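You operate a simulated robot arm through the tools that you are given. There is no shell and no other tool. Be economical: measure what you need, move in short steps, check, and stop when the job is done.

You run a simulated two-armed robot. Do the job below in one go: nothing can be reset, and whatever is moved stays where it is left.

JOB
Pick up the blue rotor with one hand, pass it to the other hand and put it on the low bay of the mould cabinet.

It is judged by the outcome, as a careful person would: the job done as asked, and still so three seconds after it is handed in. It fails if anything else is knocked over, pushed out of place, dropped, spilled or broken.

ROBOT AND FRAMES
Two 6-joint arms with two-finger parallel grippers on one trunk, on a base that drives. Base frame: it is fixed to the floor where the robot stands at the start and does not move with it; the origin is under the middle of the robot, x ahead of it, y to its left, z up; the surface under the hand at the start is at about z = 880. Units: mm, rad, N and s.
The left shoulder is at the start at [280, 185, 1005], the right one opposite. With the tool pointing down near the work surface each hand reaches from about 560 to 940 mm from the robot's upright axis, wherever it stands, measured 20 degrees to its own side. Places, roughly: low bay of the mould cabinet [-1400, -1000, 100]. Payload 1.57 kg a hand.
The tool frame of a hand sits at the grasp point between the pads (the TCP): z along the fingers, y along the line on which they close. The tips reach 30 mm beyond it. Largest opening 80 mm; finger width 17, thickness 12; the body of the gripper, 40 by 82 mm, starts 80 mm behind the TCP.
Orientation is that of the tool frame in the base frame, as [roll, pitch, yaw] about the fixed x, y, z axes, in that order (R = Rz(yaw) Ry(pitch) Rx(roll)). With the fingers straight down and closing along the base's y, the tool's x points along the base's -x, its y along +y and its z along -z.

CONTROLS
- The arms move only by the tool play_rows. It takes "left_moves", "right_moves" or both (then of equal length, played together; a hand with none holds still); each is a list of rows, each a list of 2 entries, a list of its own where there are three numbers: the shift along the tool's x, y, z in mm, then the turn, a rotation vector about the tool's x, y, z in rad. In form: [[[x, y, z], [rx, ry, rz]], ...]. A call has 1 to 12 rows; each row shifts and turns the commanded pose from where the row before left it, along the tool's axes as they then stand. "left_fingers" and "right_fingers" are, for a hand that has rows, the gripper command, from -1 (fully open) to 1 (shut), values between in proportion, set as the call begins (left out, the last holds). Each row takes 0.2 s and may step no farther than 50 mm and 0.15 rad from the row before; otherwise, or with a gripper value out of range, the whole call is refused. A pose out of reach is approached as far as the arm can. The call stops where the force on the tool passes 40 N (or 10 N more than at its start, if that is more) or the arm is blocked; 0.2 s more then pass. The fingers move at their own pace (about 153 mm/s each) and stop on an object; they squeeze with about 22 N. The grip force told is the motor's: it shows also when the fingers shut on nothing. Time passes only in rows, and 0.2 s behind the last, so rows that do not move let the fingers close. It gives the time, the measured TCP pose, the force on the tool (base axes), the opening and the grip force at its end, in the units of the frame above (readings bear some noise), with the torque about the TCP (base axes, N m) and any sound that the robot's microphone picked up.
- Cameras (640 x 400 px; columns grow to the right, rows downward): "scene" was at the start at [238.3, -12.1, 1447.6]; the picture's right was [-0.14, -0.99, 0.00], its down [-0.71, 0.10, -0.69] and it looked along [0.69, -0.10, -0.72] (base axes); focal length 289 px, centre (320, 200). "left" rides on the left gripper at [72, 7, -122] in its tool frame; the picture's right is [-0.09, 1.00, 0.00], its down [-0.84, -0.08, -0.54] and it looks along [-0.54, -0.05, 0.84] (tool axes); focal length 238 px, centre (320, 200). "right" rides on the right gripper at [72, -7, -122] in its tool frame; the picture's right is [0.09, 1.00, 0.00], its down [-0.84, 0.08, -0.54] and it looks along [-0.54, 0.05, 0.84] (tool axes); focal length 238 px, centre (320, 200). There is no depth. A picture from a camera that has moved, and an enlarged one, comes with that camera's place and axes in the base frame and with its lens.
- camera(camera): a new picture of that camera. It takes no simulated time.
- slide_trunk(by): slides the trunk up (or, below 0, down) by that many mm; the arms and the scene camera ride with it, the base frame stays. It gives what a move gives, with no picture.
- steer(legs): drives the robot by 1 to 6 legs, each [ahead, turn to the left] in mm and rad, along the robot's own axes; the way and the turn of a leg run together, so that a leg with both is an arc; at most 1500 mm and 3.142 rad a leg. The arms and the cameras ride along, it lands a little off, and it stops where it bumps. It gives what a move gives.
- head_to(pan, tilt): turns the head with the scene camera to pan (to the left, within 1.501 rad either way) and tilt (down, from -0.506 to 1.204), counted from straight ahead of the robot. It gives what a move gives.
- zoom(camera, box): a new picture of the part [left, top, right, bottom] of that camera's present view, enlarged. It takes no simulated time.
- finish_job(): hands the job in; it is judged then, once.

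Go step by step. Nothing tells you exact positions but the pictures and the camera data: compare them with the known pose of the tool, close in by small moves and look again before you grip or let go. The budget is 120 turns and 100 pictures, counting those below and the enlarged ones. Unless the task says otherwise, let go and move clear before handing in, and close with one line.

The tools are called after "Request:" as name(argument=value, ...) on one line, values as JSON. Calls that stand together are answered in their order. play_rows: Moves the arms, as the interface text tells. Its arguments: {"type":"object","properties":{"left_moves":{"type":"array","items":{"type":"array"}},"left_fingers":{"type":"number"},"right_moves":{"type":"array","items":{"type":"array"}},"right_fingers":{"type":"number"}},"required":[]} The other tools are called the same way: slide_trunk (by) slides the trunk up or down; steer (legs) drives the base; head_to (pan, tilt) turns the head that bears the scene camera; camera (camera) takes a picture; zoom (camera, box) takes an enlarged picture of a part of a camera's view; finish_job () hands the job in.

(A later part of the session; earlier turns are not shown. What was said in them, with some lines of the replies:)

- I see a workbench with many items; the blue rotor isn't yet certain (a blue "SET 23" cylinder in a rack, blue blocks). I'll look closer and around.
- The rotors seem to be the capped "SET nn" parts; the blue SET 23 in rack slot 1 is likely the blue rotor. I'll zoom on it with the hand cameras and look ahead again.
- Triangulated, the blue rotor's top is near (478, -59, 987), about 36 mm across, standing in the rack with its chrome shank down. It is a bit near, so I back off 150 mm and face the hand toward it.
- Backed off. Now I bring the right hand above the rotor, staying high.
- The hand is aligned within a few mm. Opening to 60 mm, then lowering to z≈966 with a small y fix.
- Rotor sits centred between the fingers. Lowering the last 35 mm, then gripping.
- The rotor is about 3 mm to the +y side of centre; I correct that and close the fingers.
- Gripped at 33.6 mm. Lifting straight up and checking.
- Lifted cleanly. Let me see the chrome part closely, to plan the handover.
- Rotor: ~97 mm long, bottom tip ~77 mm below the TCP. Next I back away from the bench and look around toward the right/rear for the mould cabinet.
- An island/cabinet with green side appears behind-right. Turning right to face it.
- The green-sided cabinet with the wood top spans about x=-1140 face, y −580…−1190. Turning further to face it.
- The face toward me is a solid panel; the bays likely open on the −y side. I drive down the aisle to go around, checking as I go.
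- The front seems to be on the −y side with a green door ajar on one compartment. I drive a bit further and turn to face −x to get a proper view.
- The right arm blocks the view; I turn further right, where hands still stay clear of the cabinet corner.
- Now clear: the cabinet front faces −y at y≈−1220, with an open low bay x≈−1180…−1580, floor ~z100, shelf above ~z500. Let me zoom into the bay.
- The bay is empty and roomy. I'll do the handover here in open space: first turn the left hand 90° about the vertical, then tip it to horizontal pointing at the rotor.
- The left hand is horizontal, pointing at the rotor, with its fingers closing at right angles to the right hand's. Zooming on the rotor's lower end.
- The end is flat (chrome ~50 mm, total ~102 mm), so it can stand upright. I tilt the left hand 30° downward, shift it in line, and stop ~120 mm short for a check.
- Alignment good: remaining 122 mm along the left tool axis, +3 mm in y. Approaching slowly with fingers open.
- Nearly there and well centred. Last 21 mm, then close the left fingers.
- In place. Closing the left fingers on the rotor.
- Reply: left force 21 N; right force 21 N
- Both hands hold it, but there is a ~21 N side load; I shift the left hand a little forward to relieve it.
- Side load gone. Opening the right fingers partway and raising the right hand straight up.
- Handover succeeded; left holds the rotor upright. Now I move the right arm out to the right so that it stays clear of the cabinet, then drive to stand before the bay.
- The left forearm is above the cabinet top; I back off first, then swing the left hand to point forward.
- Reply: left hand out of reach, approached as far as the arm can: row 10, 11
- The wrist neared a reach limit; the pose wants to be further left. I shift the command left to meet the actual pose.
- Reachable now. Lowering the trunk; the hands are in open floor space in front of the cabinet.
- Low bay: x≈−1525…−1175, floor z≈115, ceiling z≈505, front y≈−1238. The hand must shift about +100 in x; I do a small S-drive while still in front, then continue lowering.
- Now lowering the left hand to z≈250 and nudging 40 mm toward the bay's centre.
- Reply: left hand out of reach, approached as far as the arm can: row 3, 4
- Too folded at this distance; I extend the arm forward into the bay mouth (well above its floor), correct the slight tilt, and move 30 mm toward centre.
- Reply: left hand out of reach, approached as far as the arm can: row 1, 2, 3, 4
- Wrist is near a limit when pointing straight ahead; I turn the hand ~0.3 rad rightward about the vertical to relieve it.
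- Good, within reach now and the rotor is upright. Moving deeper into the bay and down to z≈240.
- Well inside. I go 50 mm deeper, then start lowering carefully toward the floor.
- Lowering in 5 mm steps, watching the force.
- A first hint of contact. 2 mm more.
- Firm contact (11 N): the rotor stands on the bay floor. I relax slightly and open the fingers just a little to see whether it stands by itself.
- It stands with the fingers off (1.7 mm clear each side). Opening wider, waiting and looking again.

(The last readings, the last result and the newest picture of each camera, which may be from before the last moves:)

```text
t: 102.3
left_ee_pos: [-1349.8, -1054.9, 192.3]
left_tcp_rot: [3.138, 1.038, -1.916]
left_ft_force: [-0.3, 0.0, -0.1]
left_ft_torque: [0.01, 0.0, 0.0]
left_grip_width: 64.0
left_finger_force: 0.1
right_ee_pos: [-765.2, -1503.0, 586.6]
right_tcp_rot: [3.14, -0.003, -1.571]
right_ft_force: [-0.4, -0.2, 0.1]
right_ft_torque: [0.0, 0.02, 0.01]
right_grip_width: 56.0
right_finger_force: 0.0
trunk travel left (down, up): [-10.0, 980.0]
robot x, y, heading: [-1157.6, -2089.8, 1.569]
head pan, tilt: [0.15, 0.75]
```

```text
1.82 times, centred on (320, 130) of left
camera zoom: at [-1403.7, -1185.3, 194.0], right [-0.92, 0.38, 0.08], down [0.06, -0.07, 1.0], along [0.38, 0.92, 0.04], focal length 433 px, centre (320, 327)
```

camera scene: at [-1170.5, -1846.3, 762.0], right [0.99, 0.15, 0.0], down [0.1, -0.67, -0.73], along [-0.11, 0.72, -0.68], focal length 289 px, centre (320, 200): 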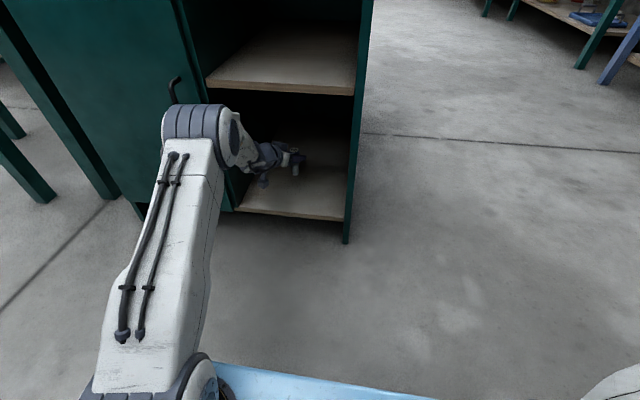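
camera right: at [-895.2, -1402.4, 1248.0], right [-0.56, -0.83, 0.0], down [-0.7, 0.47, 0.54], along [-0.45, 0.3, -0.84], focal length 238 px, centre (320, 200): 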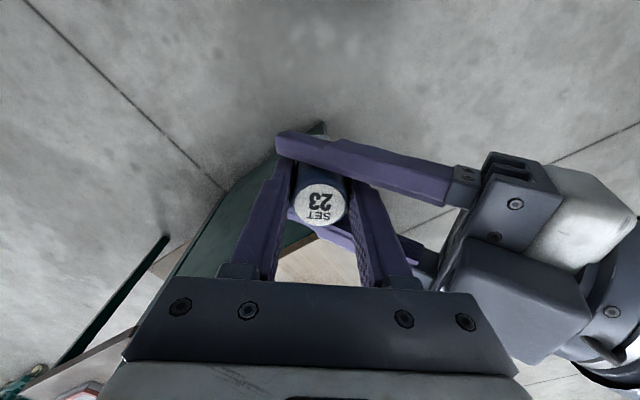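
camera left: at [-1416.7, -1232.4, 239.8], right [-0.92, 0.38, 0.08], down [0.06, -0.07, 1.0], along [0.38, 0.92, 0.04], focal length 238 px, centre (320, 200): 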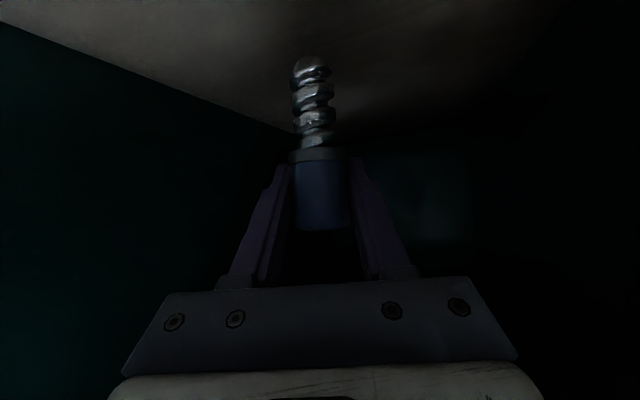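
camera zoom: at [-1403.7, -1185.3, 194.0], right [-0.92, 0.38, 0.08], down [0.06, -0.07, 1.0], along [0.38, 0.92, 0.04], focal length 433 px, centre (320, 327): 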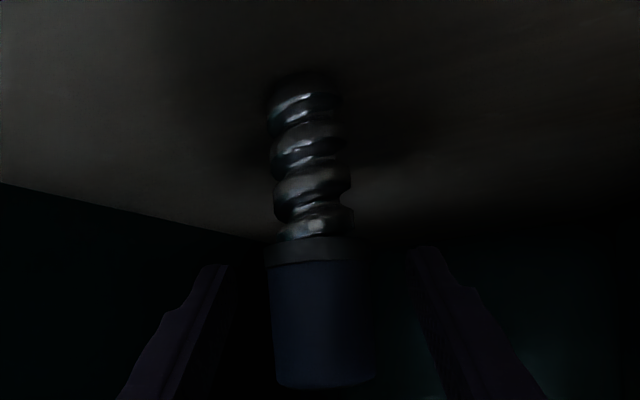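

It stands freely. Retreating straight back along the tool axis, then out of the bay.

Request:
play_rows(left_moves=[[[0, 0, -15], [0, 0, 0]], [[0, 0, -20], [0, 0, 0]], [[0, 0, -25], [0, 0, 0]], [[0, 0, -25], [0, 0, 0]], [[14, -10, -24], [0, 0, 0]], [[14, -10, -24], [0, 0, 0]], [[14, -10, -24], [0, 0, 0]], [[14, -10, -24], [0, 0, 0]], [[14, -10, -24], [0, 0, 0]], [[0, 0, 0], [0, 0, 0]]])

Request:
camera(camera="scene")

Request:
camera(camera="left")

```text
t: 104.5
left_ee_pos: [-1373.6, -1273.2, 236.0]
left_tcp_rot: [3.139, 1.04, -1.919]
left_ft_force: [-0.6, -0.6, -0.3]
left_ft_torque: [-0.02, 0.02, 0.03]
left_grip_width: 64.0
left_finger_force: 0.1
right_ee_pos: [-764.6, -1503.3, 586.4]
right_tcp_rot: [3.14, -0.004, -1.572]
right_ft_force: [-0.3, -0.2, -0.8]
right_ft_torque: [0.0, 0.02, -0.05]
right_grip_width: 56.1
right_finger_force: 0.0
trunk travel left (down, up): [-10.0, 980.0]
robot x, y, heading: [-1156.6, -2088.1, 1.572]
head pan, tilt: [0.15, 0.75]
```

```text
41 pictures are left
camera scene: at [-1170.5, -1846.4, 762.0], right [0.99, 0.15, 0.0], down [0.1, -0.67, -0.73], along [-0.11, 0.72, -0.68], focal length 289 px, centre (320, 200)
```

scene: 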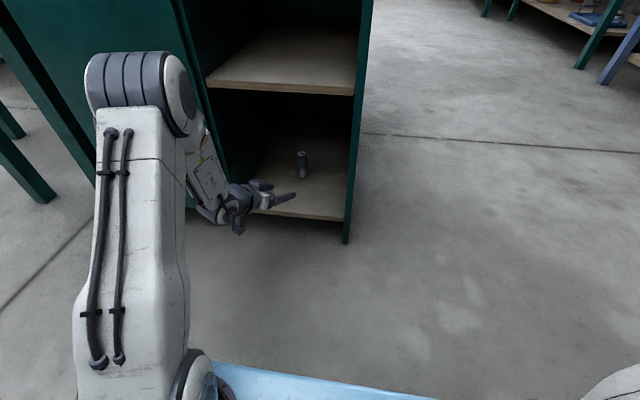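

```text
40 pictures are left
camera left: at [-1427.1, -1404.3, 237.2], right [-0.92, 0.38, 0.08], down [0.06, -0.07, 1.0], along [0.38, 0.92, 0.04], focal length 238 px, centre (320, 200)
```

left: 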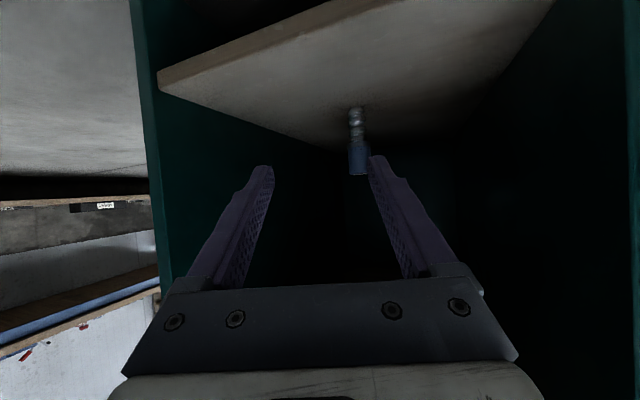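

The rotor stands upright in the low bay. The hand is out of the bay mouth, so I back the robot away a little and check once more.

Request:
steer(legs=[[-150, 0]])

Request:
zoom(camera="scene", box=[200, 0, 420, 200])

```text
t: 105.9
left_ee_pos: [-1375.9, -1426.2, 236.5]
left_tcp_rot: [3.138, 1.037, -1.915]
left_ft_force: [-0.3, 0.2, 0.1]
left_ft_torque: [-0.05, 0.01, 0.0]
left_grip_width: 64.2
left_finger_force: 0.3
right_ee_pos: [-766.7, -1655.7, 585.4]
right_tcp_rot: [3.14, -0.003, -1.569]
right_ft_force: [-0.1, 0.0, -0.8]
right_ft_torque: [0.02, 0.03, -0.01]
right_grip_width: 56.1
right_finger_force: 0.0
trunk travel left (down, up): [-10.0, 980.0]
robot x, y, heading: [-1157.4, -2241.1, 1.573]
head pan, tilt: [0.15, 0.75]
```

```text
2.00 times, centred on (310, 100) of scene
camera zoom: at [-1171.2, -1999.2, 762.0], right [0.99, 0.15, 0.0], down [0.1, -0.67, -0.73], along [-0.11, 0.72, -0.68], focal length 579 px, centre (340, 400)
```

zoom: 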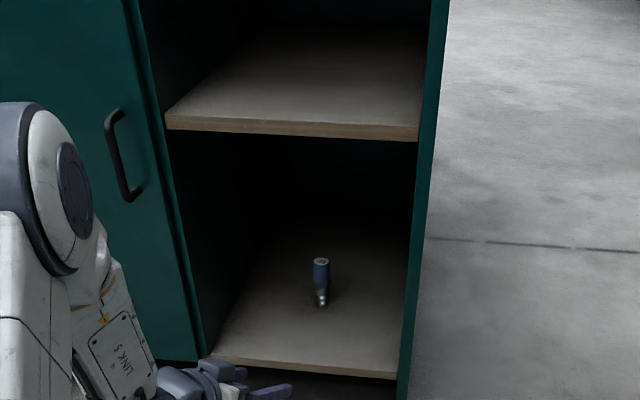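

The rotor stands stably in the low bay and both hands are clear; handing in.

Request:
finish_job()

```text
The job is handed in.
```

The blue rotor (SET 23) was picked up with the right hand and passed to the left. It now stands upright in the low bay of the mould cabinet, and I saw nothing else moved.
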